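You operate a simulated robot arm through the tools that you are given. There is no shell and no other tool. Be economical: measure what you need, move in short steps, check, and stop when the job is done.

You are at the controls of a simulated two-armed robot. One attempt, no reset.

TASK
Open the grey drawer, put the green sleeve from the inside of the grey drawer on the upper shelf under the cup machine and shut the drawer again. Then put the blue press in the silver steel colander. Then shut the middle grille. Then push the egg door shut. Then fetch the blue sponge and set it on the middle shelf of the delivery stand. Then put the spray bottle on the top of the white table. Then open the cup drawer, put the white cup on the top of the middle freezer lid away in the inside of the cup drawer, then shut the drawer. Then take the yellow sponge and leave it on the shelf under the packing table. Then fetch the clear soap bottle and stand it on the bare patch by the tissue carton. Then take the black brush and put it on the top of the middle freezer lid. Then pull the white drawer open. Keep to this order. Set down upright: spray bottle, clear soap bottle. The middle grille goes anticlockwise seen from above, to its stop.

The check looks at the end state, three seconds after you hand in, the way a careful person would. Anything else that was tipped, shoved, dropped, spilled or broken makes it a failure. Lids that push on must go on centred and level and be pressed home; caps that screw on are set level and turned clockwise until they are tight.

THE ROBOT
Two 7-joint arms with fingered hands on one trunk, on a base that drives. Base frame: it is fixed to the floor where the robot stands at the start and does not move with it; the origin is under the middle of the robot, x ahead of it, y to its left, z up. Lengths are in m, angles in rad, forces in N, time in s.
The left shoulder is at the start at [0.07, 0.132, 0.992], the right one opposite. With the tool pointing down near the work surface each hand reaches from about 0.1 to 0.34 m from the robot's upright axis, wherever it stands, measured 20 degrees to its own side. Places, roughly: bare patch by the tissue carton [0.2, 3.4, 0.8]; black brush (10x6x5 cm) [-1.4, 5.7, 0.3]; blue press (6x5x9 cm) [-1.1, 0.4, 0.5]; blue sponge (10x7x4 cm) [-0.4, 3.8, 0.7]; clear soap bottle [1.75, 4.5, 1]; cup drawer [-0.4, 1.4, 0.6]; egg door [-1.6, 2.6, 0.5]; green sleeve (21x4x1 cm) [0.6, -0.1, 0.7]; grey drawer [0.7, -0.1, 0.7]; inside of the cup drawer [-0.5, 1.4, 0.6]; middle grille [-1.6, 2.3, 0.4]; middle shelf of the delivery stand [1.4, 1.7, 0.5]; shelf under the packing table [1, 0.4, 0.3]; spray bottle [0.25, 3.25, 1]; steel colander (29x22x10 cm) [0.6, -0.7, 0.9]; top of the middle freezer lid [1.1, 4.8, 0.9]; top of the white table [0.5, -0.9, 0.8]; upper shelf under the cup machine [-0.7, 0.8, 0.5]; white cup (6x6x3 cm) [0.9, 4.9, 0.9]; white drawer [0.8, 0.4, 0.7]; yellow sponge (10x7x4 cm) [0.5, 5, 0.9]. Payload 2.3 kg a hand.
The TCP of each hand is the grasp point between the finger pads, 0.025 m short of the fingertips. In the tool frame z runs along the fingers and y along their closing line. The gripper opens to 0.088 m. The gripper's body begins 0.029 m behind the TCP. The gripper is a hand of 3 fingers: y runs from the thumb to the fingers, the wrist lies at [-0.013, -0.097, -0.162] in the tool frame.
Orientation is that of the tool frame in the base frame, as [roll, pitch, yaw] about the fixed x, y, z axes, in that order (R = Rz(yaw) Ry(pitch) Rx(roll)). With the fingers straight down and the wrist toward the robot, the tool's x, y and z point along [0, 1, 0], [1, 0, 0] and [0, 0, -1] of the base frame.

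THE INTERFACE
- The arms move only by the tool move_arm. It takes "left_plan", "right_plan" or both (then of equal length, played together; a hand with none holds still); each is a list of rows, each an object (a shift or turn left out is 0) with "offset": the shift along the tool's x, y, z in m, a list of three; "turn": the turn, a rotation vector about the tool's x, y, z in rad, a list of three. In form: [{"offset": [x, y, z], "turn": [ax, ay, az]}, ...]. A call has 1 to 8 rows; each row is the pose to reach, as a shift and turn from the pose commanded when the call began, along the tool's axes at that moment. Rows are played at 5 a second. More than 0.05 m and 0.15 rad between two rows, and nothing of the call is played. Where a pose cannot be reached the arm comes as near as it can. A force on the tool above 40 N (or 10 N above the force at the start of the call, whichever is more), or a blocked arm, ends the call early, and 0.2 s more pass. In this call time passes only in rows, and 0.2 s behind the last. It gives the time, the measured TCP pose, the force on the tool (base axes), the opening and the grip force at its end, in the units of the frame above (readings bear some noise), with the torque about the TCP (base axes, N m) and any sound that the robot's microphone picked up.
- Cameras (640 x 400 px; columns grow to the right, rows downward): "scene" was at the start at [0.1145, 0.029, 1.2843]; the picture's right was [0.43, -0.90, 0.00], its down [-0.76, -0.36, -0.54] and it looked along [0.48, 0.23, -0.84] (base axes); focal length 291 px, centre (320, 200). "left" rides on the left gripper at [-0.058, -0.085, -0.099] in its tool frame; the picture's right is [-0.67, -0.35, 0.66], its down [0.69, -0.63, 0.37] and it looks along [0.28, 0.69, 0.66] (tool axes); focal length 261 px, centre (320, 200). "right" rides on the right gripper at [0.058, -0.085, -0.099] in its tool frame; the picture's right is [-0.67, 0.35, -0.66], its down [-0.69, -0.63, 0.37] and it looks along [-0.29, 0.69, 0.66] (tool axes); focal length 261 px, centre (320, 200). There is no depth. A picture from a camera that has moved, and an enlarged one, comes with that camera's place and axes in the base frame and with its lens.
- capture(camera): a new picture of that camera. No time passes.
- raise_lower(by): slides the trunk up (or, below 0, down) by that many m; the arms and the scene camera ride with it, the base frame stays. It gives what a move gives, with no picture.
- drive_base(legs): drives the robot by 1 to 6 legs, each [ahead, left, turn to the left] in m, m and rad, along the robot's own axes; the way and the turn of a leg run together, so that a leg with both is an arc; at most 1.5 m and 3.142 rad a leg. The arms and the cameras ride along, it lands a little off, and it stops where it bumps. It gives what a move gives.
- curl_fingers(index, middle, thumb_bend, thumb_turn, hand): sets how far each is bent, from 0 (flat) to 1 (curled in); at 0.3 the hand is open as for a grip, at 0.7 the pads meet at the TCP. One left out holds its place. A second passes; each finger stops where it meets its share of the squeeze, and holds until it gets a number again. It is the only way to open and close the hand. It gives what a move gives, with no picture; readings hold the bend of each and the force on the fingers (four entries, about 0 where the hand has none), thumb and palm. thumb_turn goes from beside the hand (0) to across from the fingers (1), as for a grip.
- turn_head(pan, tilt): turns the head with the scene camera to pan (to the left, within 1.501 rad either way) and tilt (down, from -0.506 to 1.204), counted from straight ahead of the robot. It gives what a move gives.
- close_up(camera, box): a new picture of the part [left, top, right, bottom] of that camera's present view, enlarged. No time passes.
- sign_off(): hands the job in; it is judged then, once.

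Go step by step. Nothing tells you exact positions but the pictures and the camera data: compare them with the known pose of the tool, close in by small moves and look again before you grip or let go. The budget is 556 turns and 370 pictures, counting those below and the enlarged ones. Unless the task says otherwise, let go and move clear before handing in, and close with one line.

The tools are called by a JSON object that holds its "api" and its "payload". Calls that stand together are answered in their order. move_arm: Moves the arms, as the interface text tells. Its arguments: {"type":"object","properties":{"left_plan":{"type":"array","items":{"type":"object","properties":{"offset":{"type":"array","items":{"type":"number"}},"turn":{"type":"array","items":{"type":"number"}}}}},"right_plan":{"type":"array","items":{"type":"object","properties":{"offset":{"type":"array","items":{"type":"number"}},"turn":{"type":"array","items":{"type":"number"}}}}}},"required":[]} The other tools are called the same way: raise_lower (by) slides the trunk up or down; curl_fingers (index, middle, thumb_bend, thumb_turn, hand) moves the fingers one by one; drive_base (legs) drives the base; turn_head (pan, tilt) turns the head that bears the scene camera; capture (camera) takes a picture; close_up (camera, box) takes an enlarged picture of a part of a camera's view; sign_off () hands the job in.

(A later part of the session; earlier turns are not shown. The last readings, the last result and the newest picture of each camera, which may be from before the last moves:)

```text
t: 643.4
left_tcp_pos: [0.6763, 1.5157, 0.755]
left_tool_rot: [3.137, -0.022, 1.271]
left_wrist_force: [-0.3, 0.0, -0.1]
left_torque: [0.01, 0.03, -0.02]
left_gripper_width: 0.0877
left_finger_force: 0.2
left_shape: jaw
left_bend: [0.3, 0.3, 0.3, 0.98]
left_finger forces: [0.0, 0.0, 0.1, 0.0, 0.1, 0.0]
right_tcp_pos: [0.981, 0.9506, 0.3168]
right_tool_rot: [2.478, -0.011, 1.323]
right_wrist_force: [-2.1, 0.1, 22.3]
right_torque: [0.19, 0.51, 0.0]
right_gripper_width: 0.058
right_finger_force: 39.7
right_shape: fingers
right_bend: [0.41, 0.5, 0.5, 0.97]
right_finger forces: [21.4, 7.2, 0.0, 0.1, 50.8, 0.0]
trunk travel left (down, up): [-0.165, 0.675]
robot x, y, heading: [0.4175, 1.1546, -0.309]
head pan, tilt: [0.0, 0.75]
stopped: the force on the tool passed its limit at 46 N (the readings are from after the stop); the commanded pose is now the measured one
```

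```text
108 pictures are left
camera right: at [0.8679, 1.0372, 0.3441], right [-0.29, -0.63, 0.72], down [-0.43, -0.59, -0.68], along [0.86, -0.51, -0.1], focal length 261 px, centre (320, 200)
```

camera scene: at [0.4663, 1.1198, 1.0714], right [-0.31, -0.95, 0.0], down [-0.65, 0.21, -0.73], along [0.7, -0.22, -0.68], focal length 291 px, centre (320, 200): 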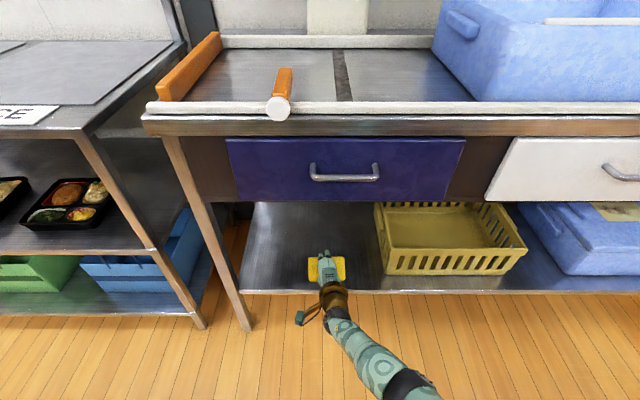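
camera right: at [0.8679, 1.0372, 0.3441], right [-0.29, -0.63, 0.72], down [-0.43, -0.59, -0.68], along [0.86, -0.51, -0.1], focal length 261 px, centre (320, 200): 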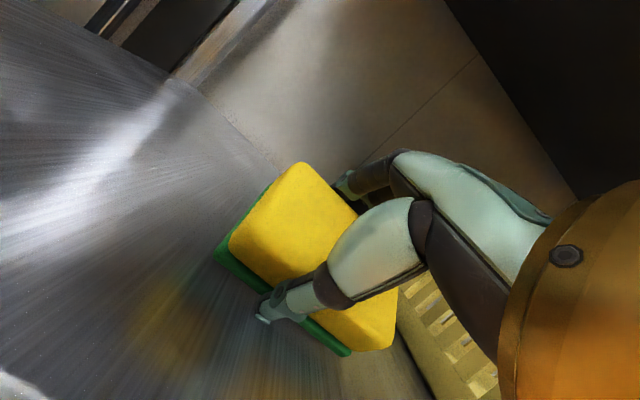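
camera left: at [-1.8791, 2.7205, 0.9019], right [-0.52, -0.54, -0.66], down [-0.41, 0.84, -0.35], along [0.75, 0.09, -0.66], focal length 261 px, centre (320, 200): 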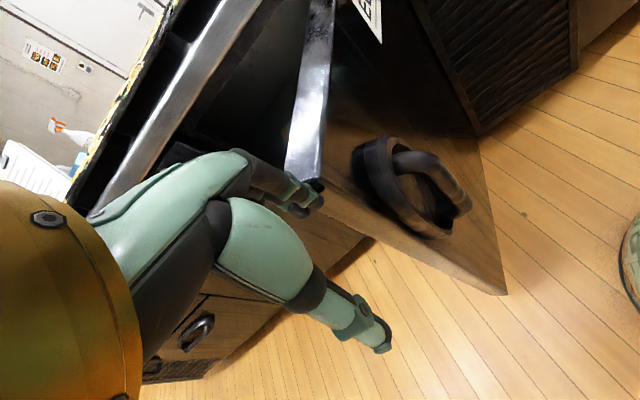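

Touching the shelf. Ease up a little and release.

{"api": "raise_lower", "payload": {"by": 0.006}}

{"api": "curl_fingers", "payload": {"hand": "right", "index": 0.22, "middle": 0.22, "thumb_bend": 0.25}}

{"api": "move_arm", "payload": {"right_plan": [{"offset": [0, -0.0112, -0.0184]}, {"offset": [0, -0.032, -0.044]}]}}

{"api": "drive_base", "payload": {"legs": [[-0.1, 0, 0]]}}

{"api": "capture", "payload": {"camera": "right"}}

```text
t: 644.0
left_tcp_pos: [0.6778, 1.5159, 0.7599]
left_tool_rot: [3.141, -0.019, 1.274]
left_wrist_force: [-0.3, 0.4, 0.3]
left_torque: [0.0, 0.0, 0.01]
left_gripper_width: 0.0876
left_finger_force: 0.0
left_shape: jaw
left_bend: [0.3, 0.3, 0.3, 0.98]
left_finger forces: [0.0, 0.0, 0.1, 0.0, 0.1, 0.0]
right_tcp_pos: [0.9795, 0.9501, 0.3169]
right_tool_rot: [2.492, -0.011, 1.322]
right_wrist_force: [1.4, -1.8, 8.3]
right_torque: [0.04, 0.07, -0.03]
right_gripper_width: 0.0583
right_finger_force: 30.8
right_shape: fingers
right_bend: [0.4, 0.5, 0.5, 0.96]
right_finger forces: [20.0, 6.4, 0.0, 0.1, 35.4, 0.0]
trunk travel left (down, up): [-0.171, 0.669]
robot x, y, heading: [0.4164, 1.1576, -0.309]
head pan, tilt: [0.0, 0.75]
```

```text
t: 645.0
left_tcp_pos: [0.6779, 1.515, 0.7594]
left_tool_rot: [3.14, -0.019, 1.273]
left_wrist_force: [0.0, 0.4, 0.0]
left_torque: [0.03, -0.02, 0.0]
left_gripper_width: 0.0875
left_finger_force: 0.0
left_shape: jaw
left_bend: [0.3, 0.3, 0.3, 0.98]
left_finger forces: [0.0, 0.0, 0.0, 0.0, 0.0, 0.0]
right_tcp_pos: [0.9789, 0.9506, 0.3182]
right_tool_rot: [2.491, -0.01, 1.322]
right_wrist_force: [3.4, 0.8, 12.0]
right_torque: [0.18, 0.07, -0.06]
right_gripper_width: 0.085
right_finger_force: 5.9
right_shape: fingers
right_bend: [0.22, 0.22, 0.37, 0.97]
right_finger forces: [0.1, 0.1, 0.0, 0.0, 12.4, 0.0]
trunk travel left (down, up): [-0.171, 0.669]
robot x, y, heading: [0.4155, 1.1558, -0.314]
head pan, tilt: [0.0, 0.75]
```

```text
t: 645.6
left_tcp_pos: [0.6756, 1.5159, 0.761]
left_tool_rot: [3.134, -0.02, 1.27]
left_wrist_force: [0.7, -0.3, 0.6]
left_torque: [0.0, 0.01, -0.02]
left_gripper_width: 0.0878
left_finger_force: 0.0
left_shape: jaw
left_bend: [0.3, 0.3, 0.3, 0.98]
left_finger forces: [0.0, 0.0, 0.1, 0.1, 0.0, 0.0]
right_tcp_pos: [0.9676, 0.9648, 0.3107]
right_tool_rot: [2.481, -0.01, 1.322]
right_wrist_force: [-2.2, -2.8, 33.7]
right_torque: [-0.24, 0.43, 0.04]
right_gripper_width: 0.0727
right_finger_force: 17.3
right_shape: fingers
right_bend: [0.22, 0.22, 0.46, 1.0]
right_finger forces: [0.0, 0.0, 0.1, 0.0, 33.0, 0.0]
right hand out of reach, approached as far as the arm can: row 1, 2
trunk travel left (down, up): [-0.171, 0.669]
robot x, y, heading: [0.4159, 1.1582, -0.311]
head pan, tilt: [0.0, 0.75]
```

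```text
t: 646.7
left_tcp_pos: [0.5828, 1.5455, 0.7598]
left_tool_rot: [-3.141, -0.019, 1.272]
left_wrist_force: [0.5, 0.6, 0.3]
left_torque: [0.0, 0.02, 0.03]
left_gripper_width: 0.0877
left_finger_force: 0.0
left_shape: jaw
left_bend: [0.3, 0.3, 0.3, 0.98]
left_finger forces: [0.0, 0.0, 0.1, 0.2, 0.0, 0.1]
right_tcp_pos: [0.8713, 0.9962, 0.3033]
right_tool_rot: [2.494, -0.01, 1.32]
right_wrist_force: [-0.2, -1.1, -0.1]
right_torque: [-0.02, -0.01, -0.02]
right_gripper_width: 0.0974
right_finger_force: 0.2
right_shape: fingers
right_bend: [0.22, 0.22, 0.25, 0.98]
right_finger forces: [0.1, 0.0, 0.0, 0.0, 0.0, 0.0]
trunk travel left (down, up): [-0.171, 0.669]
robot x, y, heading: [0.3214, 1.1905, -0.313]
head pan, tilt: [0.0, 0.75]
```

```text
107 pictures are left
camera right: at [0.76, 1.0824, 0.3325], right [-0.28, -0.63, 0.73], down [-0.44, -0.59, -0.68], along [0.85, -0.51, -0.11], focal length 261 px, centre (320, 200)
```

right: 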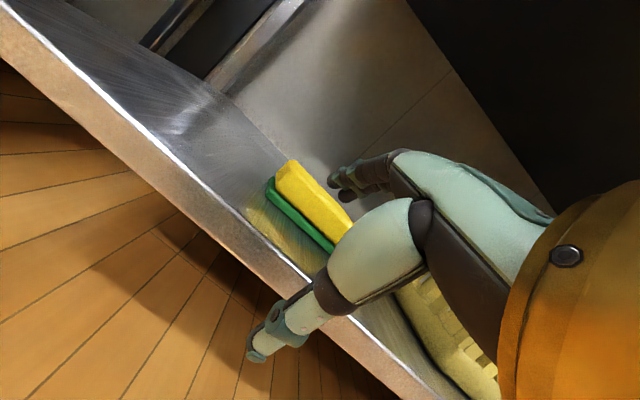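

{"api": "drive_base", "payload": {"legs": [[-0.25, 0, 0]]}}

{"api": "raise_lower", "payload": {"by": 0.4}}

{"api": "raise_lower", "payload": {"by": 0.26}}

{"api": "drive_base", "payload": {"legs": [[0, 0, 1.57], [1.4, -0.1, 0], [1.3, -0.15, 0]]}}

{"api": "turn_head", "payload": {"pan": -0.2, "tilt": 0.6}}

{"api": "capture", "payload": {"camera": "scene"}}

```text
t: 648.6
left_tcp_pos: [0.3434, 1.6233, 0.76]
left_tool_rot: [-3.138, -0.018, 1.266]
left_wrist_force: [0.1, 0.8, 1.1]
left_torque: [0.04, 0.05, -0.01]
left_gripper_width: 0.0879
left_finger_force: 0.0
left_shape: jaw
left_bend: [0.3, 0.3, 0.3, 0.98]
left_finger forces: [0.1, 0.1, 0.1, 0.0, 0.0, 0.1]
right_tcp_pos: [0.6302, 1.0716, 0.3034]
right_tool_rot: [2.493, -0.01, 1.314]
right_wrist_force: [1.1, 1.0, 0.0]
right_torque: [-0.03, -0.02, 0.01]
right_gripper_width: 0.0978
right_finger_force: 0.1
right_shape: fingers
right_bend: [0.22, 0.22, 0.25, 0.98]
right_finger forces: [0.0, 0.1, 0.1, 0.1, 0.0, 0.0]
trunk travel left (down, up): [-0.171, 0.669]
robot x, y, heading: [0.0808, 1.2647, -0.322]
head pan, tilt: [0.0, 0.75]
```

```text
t: 652.4
left_tcp_pos: [0.3445, 1.6243, 1.1586]
left_tool_rot: [-3.14, -0.022, 1.264]
left_wrist_force: [-0.3, 0.1, 0.6]
left_torque: [0.01, -0.02, 0.0]
left_gripper_width: 0.0876
left_finger_force: 0.1
left_shape: jaw
left_bend: [0.3, 0.3, 0.3, 0.98]
left_finger forces: [0.1, 0.0, 0.0, 0.1, 0.0, 0.1]
right_tcp_pos: [0.6291, 1.0724, 0.7026]
right_tool_rot: [2.495, -0.012, 1.315]
right_wrist_force: [1.3, 1.1, 0.3]
right_torque: [0.02, -0.02, 0.04]
right_gripper_width: 0.0978
right_finger_force: 0.0
right_shape: fingers
right_bend: [0.22, 0.22, 0.25, 0.98]
right_finger forces: [0.0, 0.0, 0.0, 0.0, 0.0, 0.0]
trunk travel left (down, up): [-0.571, 0.269]
robot x, y, heading: [0.0783, 1.2653, -0.321]
head pan, tilt: [0.0, 0.75]
```

```text
t: 655.1
left_tcp_pos: [0.3438, 1.623, 1.4204]
left_tool_rot: [-3.138, -0.019, 1.265]
left_wrist_force: [0.5, -1.2, 1.0]
left_torque: [0.02, -0.01, 0.03]
left_gripper_width: 0.0878
left_finger_force: 0.0
left_shape: jaw
left_bend: [0.3, 0.3, 0.3, 0.98]
left_finger forces: [0.1, 0.1, 0.0, 0.0, 0.0, 0.1]
right_tcp_pos: [0.6292, 1.0711, 0.9635]
right_tool_rot: [2.494, -0.01, 1.314]
right_wrist_force: [0.2, 0.7, -0.6]
right_torque: [-0.02, 0.0, 0.04]
right_gripper_width: 0.0974
right_finger_force: 0.1
right_shape: fingers
right_bend: [0.22, 0.22, 0.25, 0.98]
right_finger forces: [0.0, 0.0, 0.0, 0.0, 0.1, 0.0]
trunk travel left (down, up): [-0.831, 0.009]
robot x, y, heading: [0.08, 1.2666, -0.32]
head pan, tilt: [0.0, 0.75]
```

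```text
t: 672.2
left_tcp_pos: [0.8157, 4.0526, 1.4201]
left_tool_rot: [-3.141, -0.019, 2.828]
left_wrist_force: [0.3, 0.6, 0.4]
left_torque: [-0.02, -0.02, -0.02]
left_gripper_width: 0.0876
left_finger_force: 0.1
left_shape: jaw
left_bend: [0.3, 0.3, 0.3, 0.98]
left_finger forces: [0.0, 0.0, 0.1, 0.0, 0.1, 0.1]
right_tcp_pos: [1.3706, 4.3345, 0.9636]
right_tool_rot: [2.493, -0.01, 2.879]
right_wrist_force: [1.3, -0.3, 0.0]
right_torque: [-0.02, 0.02, 0.05]
right_gripper_width: 0.0979
right_finger_force: 0.1
right_shape: fingers
right_bend: [0.22, 0.22, 0.25, 0.98]
right_finger forces: [0.0, 0.0, 0.0, 0.1, 0.0, 0.0]
trunk travel left (down, up): [-0.831, 0.009]
robot x, y, heading: [1.1717, 3.7862, 1.245]
head pan, tilt: [0.0, 0.75]
```

```text
t: 672.9
left_tcp_pos: [0.8177, 4.0536, 1.4197]
left_tool_rot: [-3.14, -0.021, 2.827]
left_wrist_force: [0.1, 0.2, 0.2]
left_torque: [-0.01, -0.04, -0.02]
left_gripper_width: 0.0877
left_finger_force: 0.1
left_shape: jaw
left_bend: [0.3, 0.3, 0.3, 0.98]
left_finger forces: [0.0, 0.0, 0.0, 0.0, 0.0, 0.1]
right_tcp_pos: [1.371, 4.3347, 0.9637]
right_tool_rot: [2.494, -0.01, 2.876]
right_wrist_force: [0.1, -1.2, 0.0]
right_torque: [0.0, 0.03, -0.02]
right_gripper_width: 0.0978
right_finger_force: 0.1
right_shape: fingers
right_bend: [0.22, 0.22, 0.25, 0.98]
right_finger forces: [0.1, 0.1, 0.0, 0.1, 0.0, 0.0]
trunk travel left (down, up): [-0.831, 0.009]
robot x, y, heading: [1.1728, 3.7851, 1.246]
head pan, tilt: [-0.201, 0.6]
```

```text
106 pictures are left
camera scene: at [1.2343, 3.9094, 1.598], right [0.86, -0.5, 0.0], down [-0.28, -0.49, -0.82], along [0.41, 0.71, -0.57], focal length 291 px, centre (320, 200)
```

scene: 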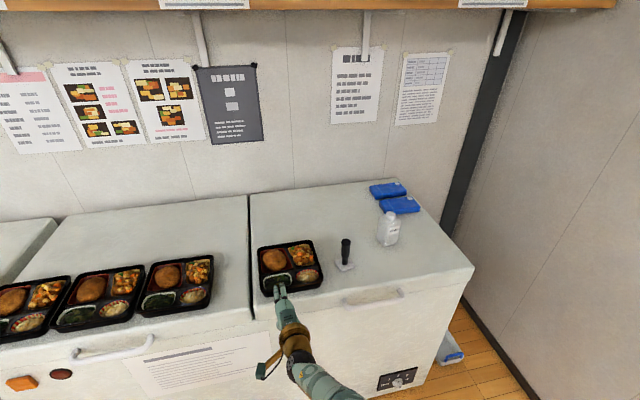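

{"api": "close_up", "payload": {"camera": "scene", "box": [310, 170, 470, 290]}}

```text
3.33 times, centred on (390, 230) of scene
camera zoom: at [1.2343, 3.9094, 1.598], right [0.86, -0.5, 0.0], down [-0.28, -0.49, -0.82], along [0.41, 0.71, -0.57], focal length 970 px, centre (87, 100)
```

zoom: 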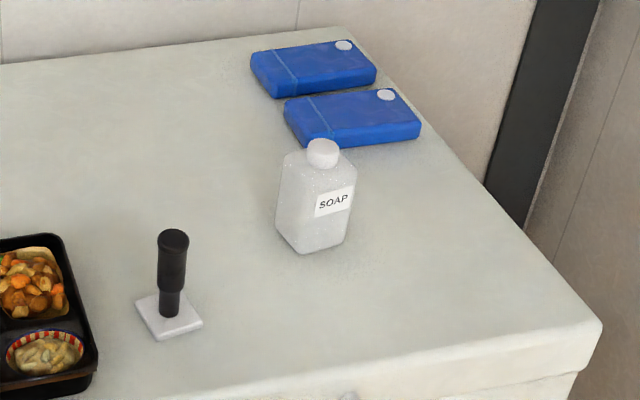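

{"api": "move_arm", "payload": {"right_plan": [{"offset": [0, 0.0, -0.03], "turn": [0.13, 0, 0]}, {"offset": [0, 0.01, -0.06], "turn": [0.26, 0, 0]}, {"offset": [0, 0.02, -0.09], "turn": [0.39, 0, 0]}, {"offset": [0, 0.03, -0.11], "turn": [0.52, 0, 0]}, {"offset": [0, 0.04, -0.12], "turn": [0.64, 0, 0]}]}}

{"api": "drive_base", "payload": {"legs": [[0.02, -0.4, 0]]}}

{"api": "capture", "payload": {"camera": "scene"}}

{"api": "capture", "payload": {"camera": "right"}}

```text
t: 674.1
left_tcp_pos: [0.8171, 4.0536, 1.4196]
left_tool_rot: [-3.139, -0.021, 2.827]
left_wrist_force: [0.0, -0.5, 1.0]
left_torque: [-0.02, 0.01, 0.02]
left_gripper_width: 0.0877
left_finger_force: 0.0
left_shape: jaw
left_bend: [0.3, 0.3, 0.3, 0.98]
left_finger forces: [0.0, 0.0, 0.1, 0.1, 0.0, 0.0]
right_tcp_pos: [1.3612, 4.3312, 1.0845]
right_tool_rot: [3.139, -0.014, 2.879]
right_wrist_force: [-0.1, -0.6, -1.2]
right_torque: [-0.01, -0.02, 0.01]
right_gripper_width: 0.0978
right_finger_force: 0.1
right_shape: fingers
right_bend: [0.22, 0.22, 0.25, 0.98]
right_finger forces: [0.0, 0.0, 0.0, 0.0, 0.0, 0.0]
right hand out of reach, approached as far as the arm can: row 1, 2, 3, 4, 5
trunk travel left (down, up): [-0.831, 0.009]
robot x, y, heading: [1.1747, 3.7855, 1.247]
head pan, tilt: [-0.201, 0.6]
```

```text
t: 676.6
left_tcp_pos: [1.2016, 3.9434, 1.4189]
left_tool_rot: [-3.14, -0.017, 2.827]
left_wrist_force: [0.0, 0.6, 0.2]
left_torque: [-0.02, -0.03, 0.04]
left_gripper_width: 0.0878
left_finger_force: 0.1
left_shape: jaw
left_bend: [0.3, 0.3, 0.3, 0.98]
left_finger forces: [0.0, 0.0, 0.1, 0.1, 0.0, 0.0]
right_tcp_pos: [1.7461, 4.2214, 1.0844]
right_tool_rot: [3.136, -0.008, 2.877]
right_wrist_force: [-0.1, -0.1, -0.2]
right_torque: [0.0, -0.02, 0.01]
right_gripper_width: 0.0975
right_finger_force: 0.1
right_shape: fingers
right_bend: [0.22, 0.22, 0.25, 0.98]
right_finger forces: [0.0, 0.0, 0.1, 0.1, 0.1, 0.0]
trunk travel left (down, up): [-0.831, 0.009]
robot x, y, heading: [1.5589, 3.6729, 1.242]
head pan, tilt: [-0.201, 0.6]
```

```text
104 pictures are left
camera scene: at [1.6186, 3.7998, 1.5981], right [0.86, -0.5, 0.0], down [-0.28, -0.49, -0.83], along [0.42, 0.71, -0.56], focal length 291 px, centre (320, 200)
```

scene: 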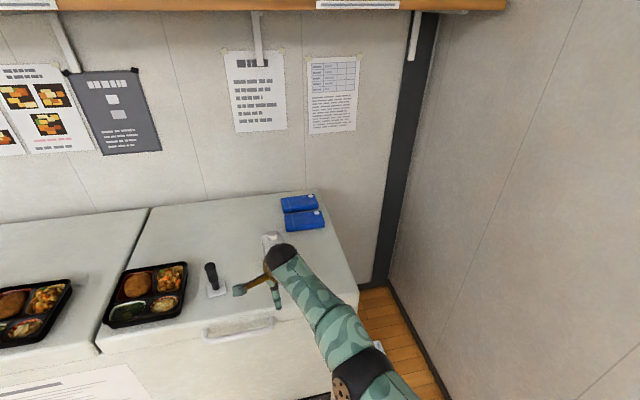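

```text
103 pictures are left
camera right: at [1.6675, 4.1524, 1.1843], right [0.74, 0.16, 0.65], down [0.5, -0.78, -0.37], along [0.45, 0.6, -0.66], focal length 261 px, centre (320, 200)
```

right: 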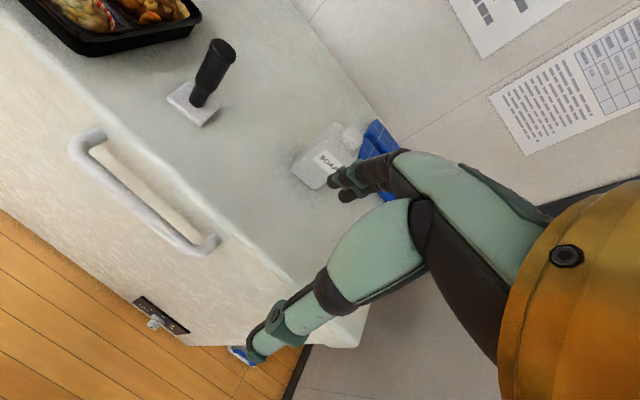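

{"api": "drive_base", "payload": {"legs": [[0.24, 0, 0]]}}

{"api": "capture", "payload": {"camera": "right"}}

```text
t: 678.4
left_tcp_pos: [1.2795, 4.1633, 1.4206]
left_tool_rot: [3.139, -0.02, 2.829]
left_wrist_force: [-0.6, -0.9, -0.8]
left_torque: [0.0, 0.02, 0.01]
left_gripper_width: 0.0879
left_finger_force: 0.0
left_shape: jaw
left_bend: [0.3, 0.3, 0.3, 0.98]
left_finger forces: [0.1, 0.0, 0.1, 0.0, 0.1, 0.0]
right_tcp_pos: [1.8231, 4.4418, 1.0863]
right_tool_rot: [3.134, -0.011, 2.879]
right_wrist_force: [-0.1, 0.2, 0.4]
right_torque: [0.01, 0.02, 0.04]
right_gripper_width: 0.0976
right_finger_force: 0.0
right_shape: fingers
right_bend: [0.22, 0.22, 0.25, 0.98]
right_finger forces: [0.0, 0.0, 0.1, 0.0, 0.0, 0.0]
trunk travel left (down, up): [-0.831, 0.009]
robot x, y, heading: [1.6339, 3.9028, 1.241]
head pan, tilt: [-0.201, 0.6]
```

```text
102 pictures are left
camera right: at [1.7444, 4.3734, 1.1859], right [0.74, 0.16, 0.65], down [0.5, -0.78, -0.38], along [0.45, 0.6, -0.66], focal length 261 px, centre (320, 200)
```

right: 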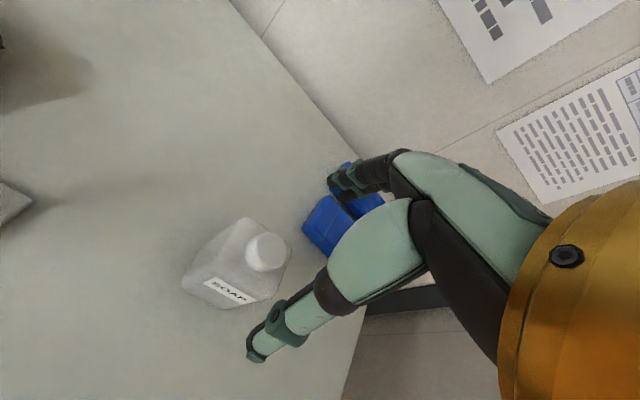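

{"api": "drive_base", "payload": {"legs": [[0.021, 0, 0]]}}

{"api": "raise_lower", "payload": {"by": -0.09}}

{"api": "capture", "payload": {"camera": "right"}}

```text
t: 679.2
left_tcp_pos: [1.2857, 4.1824, 1.4202]
left_tool_rot: [3.141, -0.019, 2.831]
left_wrist_force: [-0.2, -0.3, -0.2]
left_torque: [0.04, -0.01, 0.01]
left_gripper_width: 0.0878
left_finger_force: 0.0
left_shape: jaw
left_bend: [0.3, 0.3, 0.3, 0.98]
left_finger forces: [0.0, 0.1, 0.0, 0.0, 0.0, 0.0]
right_tcp_pos: [1.8303, 4.4614, 1.0875]
right_tool_rot: [3.133, -0.011, 2.88]
right_wrist_force: [0.1, -0.4, -0.4]
right_torque: [0.03, -0.05, -0.02]
right_gripper_width: 0.0979
right_finger_force: 0.1
right_shape: fingers
right_bend: [0.22, 0.22, 0.25, 0.98]
right_finger forces: [0.1, 0.1, 0.0, 0.0, 0.1, 0.0]
trunk travel left (down, up): [-0.831, 0.009]
robot x, y, heading: [1.6409, 3.9215, 1.246]
head pan, tilt: [-0.201, 0.6]
```

```text
t: 680.4
left_tcp_pos: [1.2864, 4.1861, 1.3297]
left_tool_rot: [-3.139, -0.019, 2.83]
left_wrist_force: [0.6, -0.1, -0.7]
left_torque: [-0.04, 0.01, 0.01]
left_gripper_width: 0.088
left_finger_force: 0.1
left_shape: jaw
left_bend: [0.3, 0.3, 0.3, 0.98]
left_finger forces: [0.1, 0.0, 0.0, 0.0, 0.0, 0.0]
right_tcp_pos: [1.8296, 4.4643, 0.995]
right_tool_rot: [3.137, -0.011, 2.879]
right_wrist_force: [0.1, 0.8, 0.7]
right_torque: [0.02, 0.0, 0.0]
right_gripper_width: 0.0979
right_finger_force: 0.0
right_shape: fingers
right_bend: [0.22, 0.22, 0.25, 0.98]
right_finger forces: [0.0, 0.0, 0.0, 0.0, 0.1, 0.1]
trunk travel left (down, up): [-0.741, 0.099]
robot x, y, heading: [1.6412, 3.9194, 1.242]
head pan, tilt: [-0.201, 0.6]
```

```text
101 pictures are left
camera right: at [1.7517, 4.3964, 1.0945], right [0.74, 0.16, 0.65], down [0.5, -0.78, -0.38], along [0.45, 0.6, -0.66], focal length 261 px, centre (320, 200)
```

right: 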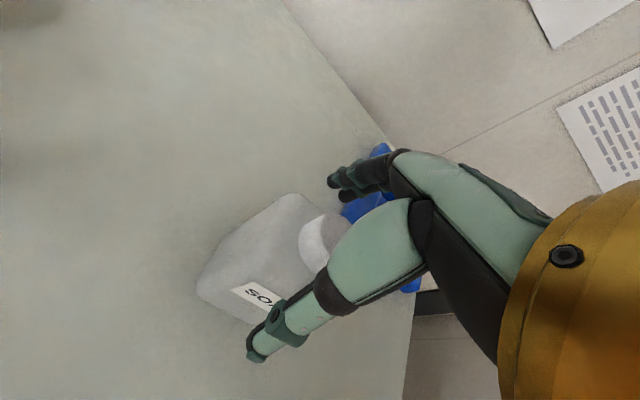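

{"api": "raise_lower", "payload": {"by": -0.02}}

{"api": "curl_fingers", "payload": {"hand": "right", "index": 0.5, "middle": 0.5, "thumb_bend": 0.5}}

{"api": "capture", "payload": {"camera": "right"}}

```text
t: 681.1
left_tcp_pos: [1.2865, 4.1857, 1.3097]
left_tool_rot: [-3.141, -0.018, 2.829]
left_wrist_force: [0.7, 0.5, -0.5]
left_torque: [-0.02, 0.01, 0.0]
left_gripper_width: 0.0876
left_finger_force: 0.0
left_shape: jaw
left_bend: [0.3, 0.3, 0.3, 0.98]
left_finger forces: [0.0, 0.0, 0.1, 0.0, 0.1, 0.0]
right_tcp_pos: [1.8293, 4.465, 0.9735]
right_tool_rot: [3.137, -0.009, 2.88]
right_wrist_force: [0.0, -0.7, -0.6]
right_torque: [0.01, -0.02, 0.0]
right_gripper_width: 0.0975
right_finger_force: 0.0
right_shape: fingers
right_bend: [0.22, 0.22, 0.25, 0.98]
right_finger forces: [0.1, 0.0, 0.0, 0.0, 0.1, 0.0]
trunk travel left (down, up): [-0.721, 0.119]
robot x, y, heading: [1.6442, 3.922, 1.244]
head pan, tilt: [-0.201, 0.6]
```

```text
t: 682.1
left_tcp_pos: [1.2869, 4.1872, 1.3102]
left_tool_rot: [-3.138, -0.018, 2.83]
left_wrist_force: [0.5, -0.9, 0.2]
left_torque: [0.05, 0.0, -0.02]
left_gripper_width: 0.0879
left_finger_force: 0.0
left_shape: jaw
left_bend: [0.3, 0.3, 0.3, 0.98]
left_finger forces: [0.0, 0.0, 0.0, 0.0, 0.0, 0.1]
right_tcp_pos: [1.8297, 4.4656, 0.9751]
right_tool_rot: [3.136, -0.01, 2.879]
right_wrist_force: [0.5, 0.3, 2.0]
right_torque: [0.15, -0.05, -0.02]
right_gripper_width: 0.0575
right_finger_force: 12.5
right_shape: fingers
right_bend: [0.42, 0.46, 0.45, 0.97]
right_finger forces: [9.1, 3.8, 0.1, 0.0, 11.8, 0.1]
trunk travel left (down, up): [-0.721, 0.119]
robot x, y, heading: [1.6432, 3.9204, 1.24]
head pan, tilt: [-0.201, 0.6]
```

```text
100 pictures are left
camera right: at [1.7518, 4.3964, 1.0747], right [0.74, 0.16, 0.65], down [0.5, -0.78, -0.38], along [0.45, 0.6, -0.66], focal length 261 px, centre (320, 200)
```

right: 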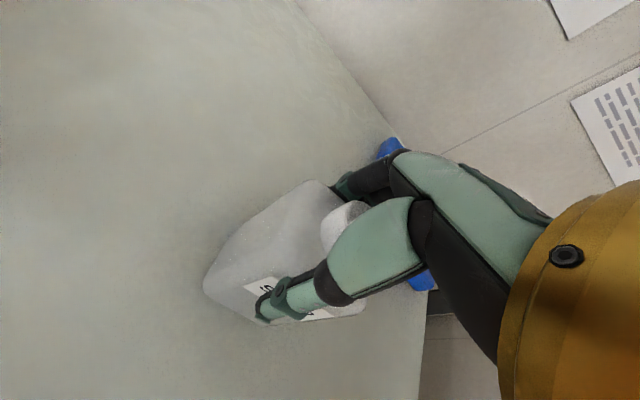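

{"api": "curl_fingers", "payload": {"hand": "right", "index": 0.6, "middle": 0.64, "thumb_bend": 0.62}}

{"api": "raise_lower", "payload": {"by": 0.05}}

{"api": "capture", "payload": {"camera": "right"}}

```text
t: 683.1
left_tcp_pos: [1.2866, 4.1866, 1.31]
left_tool_rot: [-3.141, -0.02, 2.829]
left_wrist_force: [0.1, 0.1, -0.8]
left_torque: [0.0, 0.02, 0.03]
left_gripper_width: 0.0876
left_finger_force: 0.0
left_shape: jaw
left_bend: [0.3, 0.3, 0.3, 0.98]
left_finger forces: [0.0, 0.1, 0.0, 0.0, 0.1, 0.1]
right_tcp_pos: [1.8301, 4.4651, 0.9755]
right_tool_rot: [3.136, -0.011, 2.878]
right_wrist_force: [1.0, 2.4, 5.1]
right_torque: [0.29, -0.15, 0.01]
right_gripper_width: 0.0531
right_finger_force: 26.9
right_shape: fingers
right_bend: [0.45, 0.5, 0.5, 0.96]
right_finger forces: [16.6, 11.3, 0.1, 0.0, 26.1, 0.0]
trunk travel left (down, up): [-0.721, 0.119]
robot x, y, heading: [1.6435, 3.9178, 1.247]
head pan, tilt: [-0.201, 0.6]
```

```text
t: 684.0
left_tcp_pos: [1.2878, 4.1876, 1.3586]
left_tool_rot: [-3.139, -0.02, 2.83]
left_wrist_force: [-0.2, -0.5, -0.2]
left_torque: [-0.03, -0.02, 0.0]
left_gripper_width: 0.0878
left_finger_force: 0.0
left_shape: jaw
left_bend: [0.3, 0.3, 0.3, 0.98]
left_finger forces: [0.0, 0.0, 0.0, 0.0, 0.0, 0.0]
right_tcp_pos: [1.83, 4.4657, 1.0241]
right_tool_rot: [3.136, -0.009, 2.88]
right_wrist_force: [-0.2, 0.8, -0.1]
right_torque: [-0.01, 0.01, 0.02]
right_gripper_width: 0.0529
right_finger_force: 26.2
right_shape: fingers
right_bend: [0.45, 0.51, 0.5, 0.96]
right_finger forces: [16.1, 10.5, 0.0, 0.0, 26.6, 0.0]
trunk travel left (down, up): [-0.771, 0.069]
robot x, y, heading: [1.6436, 3.923, 1.248]
head pan, tilt: [-0.201, 0.6]
```

```text
99 pictures are left
camera right: at [1.7519, 4.397, 1.1242], right [0.74, 0.16, 0.65], down [0.5, -0.78, -0.38], along [0.45, 0.6, -0.66], focal length 261 px, centre (320, 200)
```

right: 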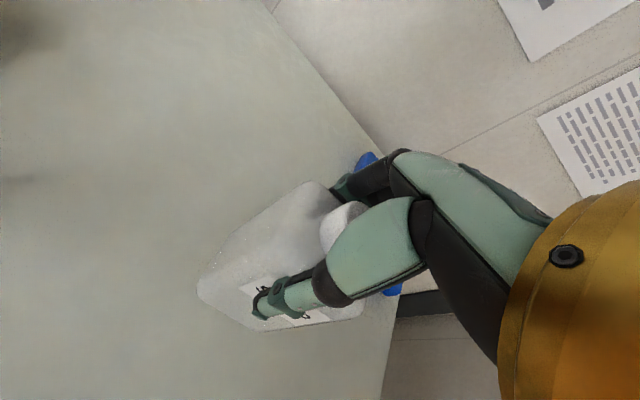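

{"api": "raise_lower", "payload": {"by": 0.06}}

{"api": "drive_base", "payload": {"legs": [[-0.25, 0, 0], [0, 0, 0.8], [0, 0, 0.785], [0, 0.68, 0], [0.3, 0, 0]]}}

{"api": "turn_head", "payload": {"pan": -0.1, "tilt": 0.6}}

{"api": "capture", "payload": {"camera": "scene"}}

{"api": "capture", "payload": {"camera": "right"}}

```text
t: 685.0
left_tcp_pos: [1.2874, 4.1878, 1.4205]
left_tool_rot: [-3.14, -0.02, 2.83]
left_wrist_force: [-0.3, 1.3, 0.1]
left_torque: [0.0, 0.02, 0.01]
left_gripper_width: 0.0878
left_finger_force: 0.0
left_shape: jaw
left_bend: [0.3, 0.3, 0.3, 0.98]
left_finger forces: [0.0, 0.1, 0.0, 0.0, 0.0, 0.0]
right_tcp_pos: [1.8305, 4.464, 1.0828]
right_tool_rot: [3.136, -0.01, 2.881]
right_wrist_force: [0.0, 0.5, -0.1]
right_torque: [-0.03, 0.01, -0.02]
right_gripper_width: 0.0529
right_finger_force: 26.7
right_shape: fingers
right_bend: [0.45, 0.51, 0.5, 0.96]
right_finger forces: [16.1, 10.4, 0.0, 0.0, 26.6, 0.0]
trunk travel left (down, up): [-0.831, 0.009]
robot x, y, heading: [1.6439, 3.9215, 1.24]
head pan, tilt: [-0.201, 0.6]
```

```text
t: 696.0
left_tcp_pos: [0.8258, 2.7724, 1.4201]
left_tool_rot: [3.14, -0.019, -1.861]
left_wrist_force: [0.3, 0.8, -0.4]
left_torque: [-0.01, 0.01, 0.0]
left_gripper_width: 0.0877
left_finger_force: 0.0
left_shape: jaw
left_bend: [0.3, 0.3, 0.3, 0.98]
left_finger forces: [0.1, 0.0, 0.0, 0.1, 0.0, 0.0]
right_tcp_pos: [0.5342, 3.3111, 1.0853]
right_tool_rot: [3.135, -0.011, -1.809]
right_wrist_force: [0.0, -0.6, -0.5]
right_torque: [-0.01, -0.01, -0.02]
right_gripper_width: 0.0524
right_finger_force: 25.6
right_shape: fingers
right_bend: [0.46, 0.51, 0.5, 0.96]
right_finger forces: [15.4, 10.2, 0.0, 0.0, 25.4, 0.0]
trunk travel left (down, up): [-0.831, 0.009]
robot x, y, heading: [1.0806, 3.1357, 2.833]
head pan, tilt: [-0.201, 0.6]
```

```text
t: 696.6
left_tcp_pos: [0.8223, 2.7747, 1.4194]
left_tool_rot: [-3.141, -0.021, -1.86]
left_wrist_force: [0.3, 0.1, 0.2]
left_torque: [0.01, 0.01, 0.04]
left_gripper_width: 0.0877
left_finger_force: 0.1
left_shape: jaw
left_bend: [0.3, 0.3, 0.3, 0.98]
left_finger forces: [0.1, 0.1, 0.0, 0.0, 0.0, 0.1]
right_tcp_pos: [0.5312, 3.3112, 1.0848]
right_tool_rot: [3.137, -0.011, -1.811]
right_wrist_force: [-0.2, 0.6, 0.3]
right_torque: [-0.02, 0.0, -0.03]
right_gripper_width: 0.0523
right_finger_force: 25.3
right_shape: fingers
right_bend: [0.46, 0.51, 0.5, 0.96]
right_finger forces: [15.3, 10.3, 0.1, 0.1, 25.4, 0.0]
trunk travel left (down, up): [-0.831, 0.009]
robot x, y, heading: [1.0817, 3.135, 2.838]
head pan, tilt: [-0.099, 0.6]
```

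```text
98 pictures are left
camera scene: at [0.9534, 3.1846, 1.5981], right [0.39, 0.92, 0.0], down [0.52, -0.22, -0.83], along [-0.76, 0.32, -0.56], focal length 291 px, centre (320, 200)
```

scene: 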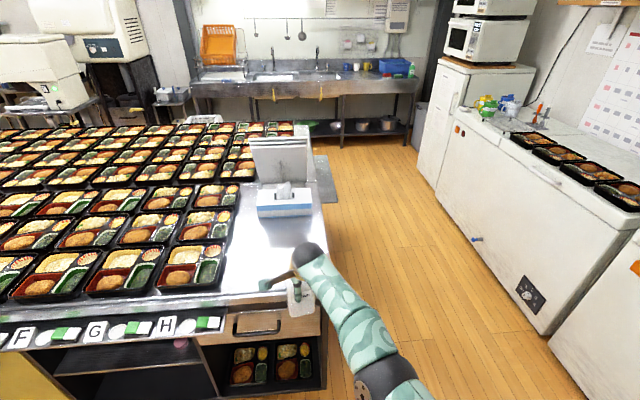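

```text
97 pictures are left
camera right: at [0.6005, 3.2356, 1.1846], right [-0.17, 0.74, 0.65], down [0.77, 0.51, -0.38], along [-0.61, 0.44, -0.66], focal length 261 px, centre (320, 200)
```

right: 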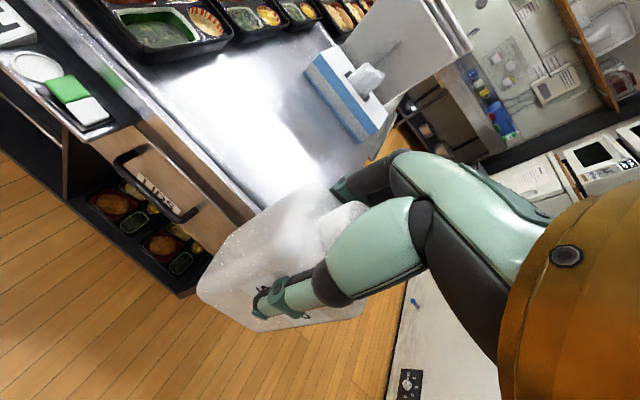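

{"api": "drive_base", "payload": {"legs": [[0.32, 0.035, 0]]}}

{"api": "raise_lower", "payload": {"by": -0.09}}

{"api": "capture", "payload": {"camera": "scene"}}

{"api": "capture", "payload": {"camera": "right"}}

```text
t: 698.7
left_tcp_pos: [0.5149, 2.8342, 1.4207]
left_tool_rot: [3.141, -0.021, -1.857]
left_wrist_force: [0.5, -0.3, 0.2]
left_torque: [0.01, 0.03, -0.01]
left_gripper_width: 0.0878
left_finger_force: 0.1
left_shape: jaw
left_bend: [0.3, 0.3, 0.3, 0.98]
left_finger forces: [0.0, 0.0, 0.0, 0.0, 0.0, 0.0]
right_tcp_pos: [0.2236, 3.3715, 1.0854]
right_tool_rot: [3.135, -0.01, -1.804]
right_wrist_force: [0.7, 0.9, -0.4]
right_torque: [0.01, 0.05, -0.03]
right_gripper_width: 0.0521
right_finger_force: 25.5
right_shape: fingers
right_bend: [0.46, 0.52, 0.5, 0.96]
right_finger forces: [15.3, 10.2, 0.1, 0.0, 25.4, 0.1]
trunk travel left (down, up): [-0.831, 0.009]
robot x, y, heading: [0.7703, 3.1981, 2.843]
head pan, tilt: [-0.099, 0.6]
```

```text
t: 700.0
left_tcp_pos: [0.5134, 2.8345, 1.3299]
left_tool_rot: [-3.14, -0.021, -1.857]
left_wrist_force: [-0.3, 0.0, -0.2]
left_torque: [-0.01, 0.02, -0.01]
left_gripper_width: 0.0875
left_finger_force: 0.2
left_shape: jaw
left_bend: [0.3, 0.3, 0.3, 0.98]
left_finger forces: [0.0, 0.0, 0.0, 0.1, 0.0, 0.0]
right_tcp_pos: [0.2212, 3.3718, 0.9945]
right_tool_rot: [3.137, -0.012, -1.806]
right_wrist_force: [0.1, 0.6, -0.6]
right_torque: [-0.01, -0.04, 0.01]
right_gripper_width: 0.0524
right_finger_force: 25.7
right_shape: fingers
right_bend: [0.46, 0.52, 0.5, 0.96]
right_finger forces: [15.3, 10.2, 0.0, 0.1, 25.5, 0.1]
trunk travel left (down, up): [-0.741, 0.099]
robot x, y, heading: [0.7704, 3.197, 2.842]
head pan, tilt: [-0.099, 0.6]
```

```text
96 pictures are left
camera scene: at [0.6425, 3.2456, 1.508], right [0.39, 0.92, 0.0], down [0.52, -0.22, -0.83], along [-0.76, 0.32, -0.56], focal length 291 px, centre (320, 200)
```

scene: 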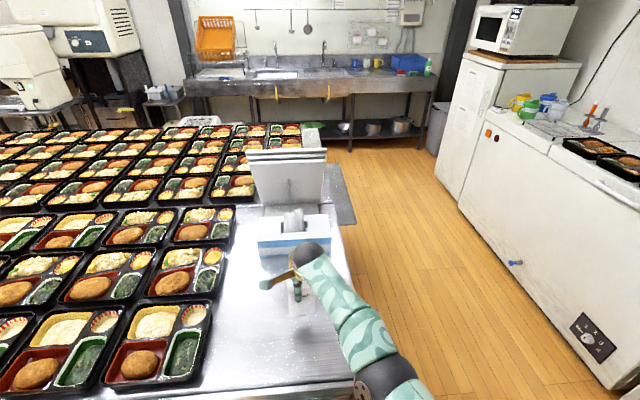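

```text
95 pictures are left
camera right: at [0.2896, 3.2954, 1.0944], right [-0.18, 0.74, 0.65], down [0.77, 0.52, -0.38], along [-0.61, 0.43, -0.66], focal length 261 px, centre (320, 200)
```

right: 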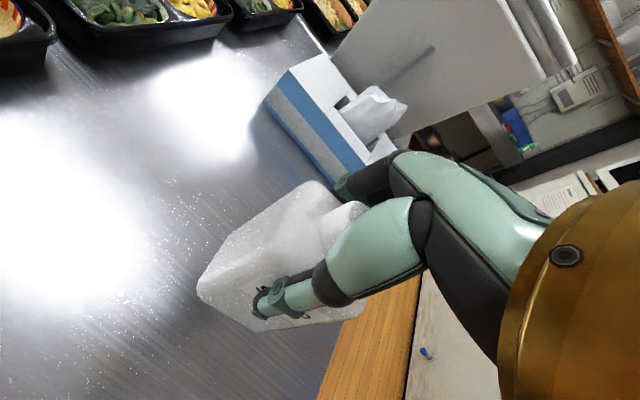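

{"api": "raise_lower", "payload": {"by": -0.025}}

{"api": "raise_lower", "payload": {"by": -0.01}}

{"api": "capture", "payload": {"camera": "right"}}

```text
t: 700.7
left_tcp_pos: [0.5134, 2.8351, 1.3044]
left_tool_rot: [-3.14, -0.023, -1.858]
left_wrist_force: [-0.2, 0.5, 0.0]
left_torque: [0.0, 0.02, -0.01]
left_gripper_width: 0.0878
left_finger_force: 0.0
left_shape: jaw
left_bend: [0.3, 0.3, 0.3, 0.98]
left_finger forces: [0.1, 0.0, 0.0, 0.0, 0.1, 0.0]
right_tcp_pos: [0.2221, 3.3703, 0.9695]
right_tool_rot: [3.137, -0.011, -1.806]
right_wrist_force: [-0.2, 0.4, -0.2]
right_torque: [0.01, 0.0, 0.0]
right_gripper_width: 0.0526
right_finger_force: 25.5
right_shape: fingers
right_bend: [0.46, 0.52, 0.5, 0.96]
right_finger forces: [15.3, 10.2, 0.0, 0.0, 25.3, 0.1]
trunk travel left (down, up): [-0.716, 0.124]
robot x, y, heading: [0.772, 3.1961, 2.843]
head pan, tilt: [-0.099, 0.6]
```

```text
t: 701.3
left_tcp_pos: [0.5137, 2.835, 1.2943]
left_tool_rot: [-3.141, -0.022, -1.857]
left_wrist_force: [-0.3, 0.3, 0.0]
left_torque: [-0.05, -0.02, -0.03]
left_gripper_width: 0.0876
left_finger_force: 0.1
left_shape: jaw
left_bend: [0.3, 0.3, 0.3, 0.98]
left_finger forces: [0.1, 0.1, 0.1, 0.0, 0.0, 0.0]
right_tcp_pos: [0.2194, 3.3718, 0.9591]
right_tool_rot: [3.136, -0.009, -1.806]
right_wrist_force: [-0.1, 0.0, 0.2]
right_torque: [0.0, 0.01, 0.02]
right_gripper_width: 0.0526
right_finger_force: 25.4
right_shape: fingers
right_bend: [0.46, 0.52, 0.5, 0.96]
right_finger forces: [15.4, 10.2, 0.0, 0.0, 25.4, 0.0]
trunk travel left (down, up): [-0.706, 0.134]
robot x, y, heading: [0.7739, 3.1988, 2.841]
head pan, tilt: [-0.099, 0.6]
```

```text
94 pictures are left
camera right: at [0.2892, 3.2955, 1.0592], right [-0.18, 0.74, 0.65], down [0.77, 0.52, -0.38], along [-0.61, 0.43, -0.66], focal length 261 px, centre (320, 200)
```

right: 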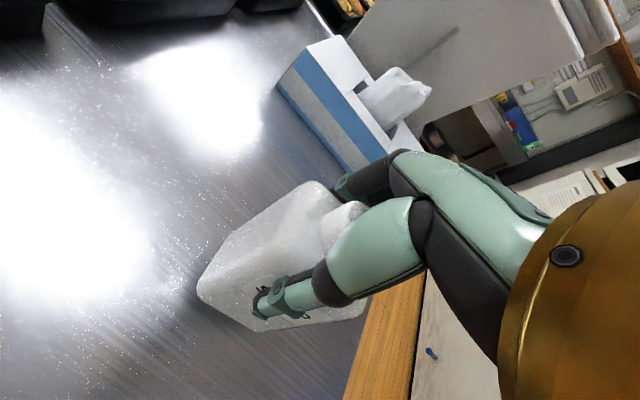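

{"api": "raise_lower", "payload": {"by": -0.01}}

{"api": "raise_lower", "payload": {"by": -0.008}}

{"api": "raise_lower", "payload": {"by": -0.008}}

```text
t: 701.9
left_tcp_pos: [0.5132, 2.8355, 1.2849]
left_tool_rot: [-3.139, -0.02, -1.858]
left_wrist_force: [-0.6, 0.1, 0.2]
left_torque: [0.04, 0.01, 0.02]
left_gripper_width: 0.0875
left_finger_force: 0.0
left_shape: jaw
left_bend: [0.3, 0.3, 0.3, 0.98]
left_finger forces: [0.1, 0.0, 0.1, 0.0, 0.0, 0.0]
right_tcp_pos: [0.2189, 3.3714, 0.9488]
right_tool_rot: [3.136, -0.009, -1.806]
right_wrist_force: [-0.4, -0.5, 0.1]
right_torque: [0.02, 0.0, 0.0]
right_gripper_width: 0.0528
right_finger_force: 25.3
right_shape: fingers
right_bend: [0.46, 0.52, 0.5, 0.96]
right_finger forces: [15.4, 10.1, 0.0, 0.0, 25.4, 0.0]
trunk travel left (down, up): [-0.696, 0.144]
robot x, y, heading: [0.7713, 3.201, 2.842]
head pan, tilt: [-0.099, 0.6]
```

```text
t: 702.4
left_tcp_pos: [0.5166, 2.8339, 1.2764]
left_tool_rot: [3.139, -0.02, -1.856]
left_wrist_force: [-0.5, 1.0, -0.9]
left_torque: [0.01, -0.04, -0.01]
left_gripper_width: 0.0878
left_finger_force: 0.0
left_shape: jaw
left_bend: [0.3, 0.3, 0.3, 0.98]
left_finger forces: [0.0, 0.0, 0.1, 0.0, 0.0, 0.0]
right_tcp_pos: [0.2232, 3.3711, 0.9445]
right_tool_rot: [3.131, -0.011, -1.806]
right_wrist_force: [0.3, 0.0, 14.1]
right_torque: [0.06, 0.35, 0.01]
right_gripper_width: 0.0522
right_finger_force: 26.5
right_shape: fingers
right_bend: [0.46, 0.52, 0.51, 0.96]
right_finger forces: [16.2, 11.0, 0.0, 0.0, 26.7, 0.1]
trunk travel left (down, up): [-0.688, 0.152]
robot x, y, heading: [0.7722, 3.1964, 2.841]
head pan, tilt: [-0.099, 0.6]
```

```text
t: 703.1
left_tcp_pos: [0.5187, 2.8332, 1.2698]
left_tool_rot: [3.136, -0.02, -1.858]
left_wrist_force: [1.1, -0.8, 0.2]
left_torque: [0.0, 0.0, 0.01]
left_gripper_width: 0.0876
left_finger_force: 0.1
left_shape: jaw
left_bend: [0.3, 0.3, 0.3, 0.98]
left_finger forces: [0.0, 0.0, 0.0, 0.0, 0.1, 0.0]
right_tcp_pos: [0.2226, 3.3716, 0.943]
right_tool_rot: [3.109, -0.015, -1.809]
right_wrist_force: [4.5, -0.4, 21.2]
right_torque: [-0.03, 0.13, 0.03]
right_gripper_width: 0.0525
right_finger_force: 27.4
right_shape: fingers
right_bend: [0.47, 0.52, 0.52, 0.96]
right_finger forces: [15.4, 9.9, 0.1, 0.0, 28.7, 0.0]
trunk travel left (down, up): [-0.681, 0.159]
robot x, y, heading: [0.7693, 3.1936, 2.839]
head pan, tilt: [-0.099, 0.6]
stopped: the force on the tool passed its limit at 41 N (the readings are from after the stop); the commanded pose is now the measured one
```

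{"api": "raise_lower", "payload": {"by": 0.006}}

{"api": "curl_fingers", "payload": {"hand": "right", "index": 0.25, "middle": 0.25, "thumb_bend": 0.25}}

{"api": "capture", "payload": {"camera": "right"}}

```text
t: 703.6
left_tcp_pos: [0.5161, 2.8346, 1.2749]
left_tool_rot: [3.139, -0.02, -1.857]
left_wrist_force: [-0.4, 0.3, -0.3]
left_torque: [-0.01, -0.03, 0.01]
left_gripper_width: 0.0877
left_finger_force: 0.1
left_shape: jaw
left_bend: [0.3, 0.3, 0.3, 0.98]
left_finger forces: [0.1, 0.1, 0.0, 0.0, 0.0, 0.1]
right_tcp_pos: [0.2213, 3.3703, 0.9435]
right_tool_rot: [3.125, -0.012, -1.807]
right_wrist_force: [-0.5, -0.8, 7.2]
right_torque: [0.03, 0.17, 0.0]
right_gripper_width: 0.0524
right_finger_force: 25.5
right_shape: fingers
right_bend: [0.47, 0.52, 0.52, 0.96]
right_finger forces: [15.5, 10.6, 0.0, 0.0, 25.8, 0.1]
trunk travel left (down, up): [-0.687, 0.153]
robot x, y, heading: [0.7707, 3.1971, 2.839]
head pan, tilt: [-0.099, 0.6]
```

```text
t: 704.6
left_tcp_pos: [0.5139, 2.8356, 1.2744]
left_tool_rot: [-3.14, -0.021, -1.858]
left_wrist_force: [0.5, -0.1, -0.7]
left_torque: [0.05, -0.03, 0.03]
left_gripper_width: 0.0875
left_finger_force: 0.1
left_shape: jaw
left_bend: [0.3, 0.3, 0.3, 0.98]
left_finger forces: [0.0, 0.0, 0.0, 0.1, 0.0, 0.0]
right_tcp_pos: [0.2209, 3.3719, 0.9421]
right_tool_rot: [3.123, -0.012, -1.807]
right_wrist_force: [0.4, 0.1, 0.1]
right_torque: [-0.02, 0.0, -0.01]
right_gripper_width: 0.094
right_finger_force: 0.1
right_shape: fingers
right_bend: [0.25, 0.25, 0.25, 0.97]
right_finger forces: [0.1, 0.1, 0.0, 0.0, 0.1, 0.0]
trunk travel left (down, up): [-0.687, 0.153]
robot x, y, heading: [0.7681, 3.1948, 2.843]
head pan, tilt: [-0.099, 0.6]
```

```text
93 pictures are left
camera right: at [0.2884, 3.2962, 1.0426], right [-0.17, 0.74, 0.65], down [0.77, 0.52, -0.38], along [-0.62, 0.43, -0.65], focal length 261 px, centre (320, 200)
```

right: 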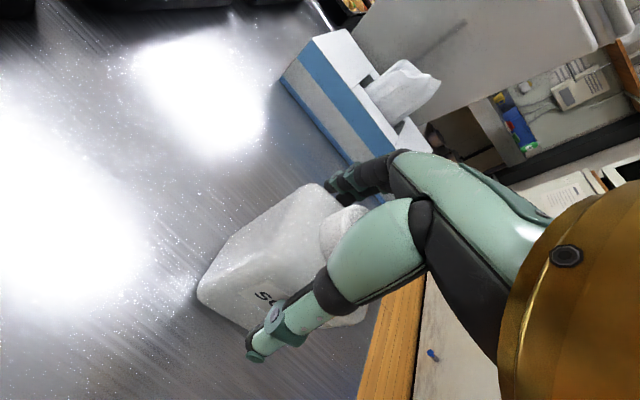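

Released standing. I raise straight up and check.

{"api": "raise_lower", "payload": {"by": 0.14}}

{"api": "capture", "payload": {"camera": "right"}}

```text
t: 706.3
left_tcp_pos: [0.513, 2.8345, 1.4164]
left_tool_rot: [-3.14, -0.021, -1.856]
left_wrist_force: [0.4, -0.3, -0.4]
left_torque: [0.01, 0.0, 0.01]
left_gripper_width: 0.0877
left_finger_force: 0.1
left_shape: jaw
left_bend: [0.3, 0.3, 0.3, 0.98]
left_finger forces: [0.0, 0.0, 0.1, 0.0, 0.0, 0.1]
right_tcp_pos: [0.2183, 3.3723, 1.0842]
right_tool_rot: [3.123, -0.013, -1.807]
right_wrist_force: [0.5, -0.1, -0.3]
right_torque: [-0.01, 0.0, 0.0]
right_gripper_width: 0.0941
right_finger_force: 0.1
right_shape: fingers
right_bend: [0.25, 0.25, 0.25, 0.97]
right_finger forces: [0.1, 0.0, 0.1, 0.1, 0.0, 0.0]
trunk travel left (down, up): [-0.827, 0.013]
robot x, y, heading: [0.7693, 3.1931, 2.841]
head pan, tilt: [-0.099, 0.6]
```

```text
92 pictures are left
camera right: at [0.2884, 3.2961, 1.1826], right [-0.17, 0.74, 0.65], down [0.77, 0.52, -0.38], along [-0.62, 0.43, -0.65], focal length 261 px, centre (320, 200)
```

right: 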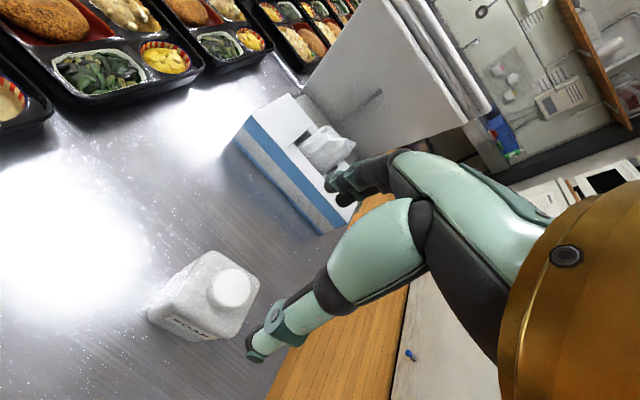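

{"api": "drive_base", "payload": {"legs": [[-0.3, 0, 0], [0, 0, -1.585], [0.78, 0, 0], [0, 1.4, 0], [0, 1.3, 0]]}}

{"api": "turn_head", "payload": {"pan": 0.25, "tilt": 0.75}}

{"api": "capture", "payload": {"camera": "scene"}}

```text
t: 727.0
left_tcp_pos: [-1.3628, 4.8615, 1.4152]
left_tool_rot: [-3.141, -0.022, 2.826]
left_wrist_force: [-0.7, 0.9, 0.1]
left_torque: [-0.01, 0.0, -0.02]
left_gripper_width: 0.0877
left_finger_force: 0.0
left_shape: jaw
left_bend: [0.3, 0.3, 0.3, 0.98]
left_finger forces: [0.0, 0.0, 0.0, 0.0, 0.0, 0.0]
right_tcp_pos: [-0.8108, 5.1379, 1.0822]
right_tool_rot: [3.13, -0.001, 2.86]
right_wrist_force: [10.0, -1.2, -1.3]
right_torque: [0.03, 0.5, -0.26]
right_gripper_width: 0.0944
right_finger_force: 4.3
right_shape: fingers
right_bend: [0.25, 0.25, 0.25, 0.97]
right_finger forces: [2.9, 0.0, 0.0, 0.0, 0.0, 5.7]
trunk travel left (down, up): [-0.827, 0.013]
robot x, y, heading: [-1.0077, 4.5911, 1.245]
head pan, tilt: [-0.099, 0.6]
stopped in leg 5: the force on the tool passed its limit at 58 N (the readings are from after the stop); the commanded pose is now the measured one
```

```text
t: 727.8
left_tcp_pos: [-1.3597, 4.8597, 1.416]
left_tool_rot: [-3.139, -0.022, 2.826]
left_wrist_force: [-1.1, 0.8, 0.8]
left_torque: [0.01, 0.03, 0.02]
left_gripper_width: 0.0879
left_finger_force: 0.0
left_shape: jaw
left_bend: [0.3, 0.3, 0.3, 0.98]
left_finger forces: [0.0, 0.1, 0.0, 0.0, 0.0, 0.0]
right_tcp_pos: [-0.8096, 5.1377, 1.0828]
right_tool_rot: [3.129, -0.007, 2.866]
right_wrist_force: [4.9, -1.9, -1.7]
right_torque: [0.08, 0.32, -0.17]
right_gripper_width: 0.0943
right_finger_force: 3.0
right_shape: fingers
right_bend: [0.25, 0.25, 0.25, 0.97]
right_finger forces: [2.3, 0.1, 0.1, 0.0, 0.0, 3.7]
trunk travel left (down, up): [-0.827, 0.013]
robot x, y, heading: [-1.0067, 4.5886, 1.244]
head pan, tilt: [0.25, 0.75]
```

```text
91 pictures are left
camera scene: at [-0.9804, 4.7215, 1.5805], right [1.0, -0.08, 0.0], down [-0.06, -0.68, -0.73], along [0.06, 0.73, -0.68], focal length 291 px, centre (320, 200)
```

scene: 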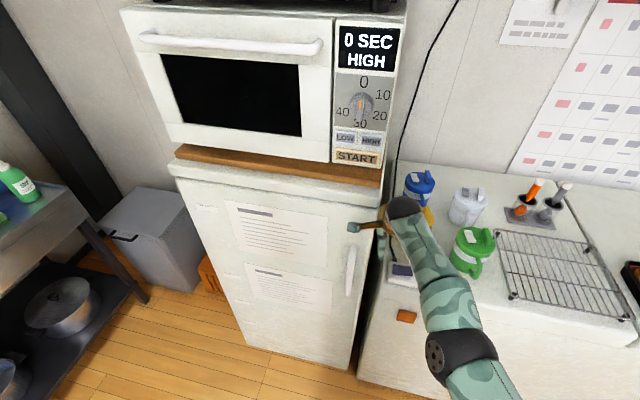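

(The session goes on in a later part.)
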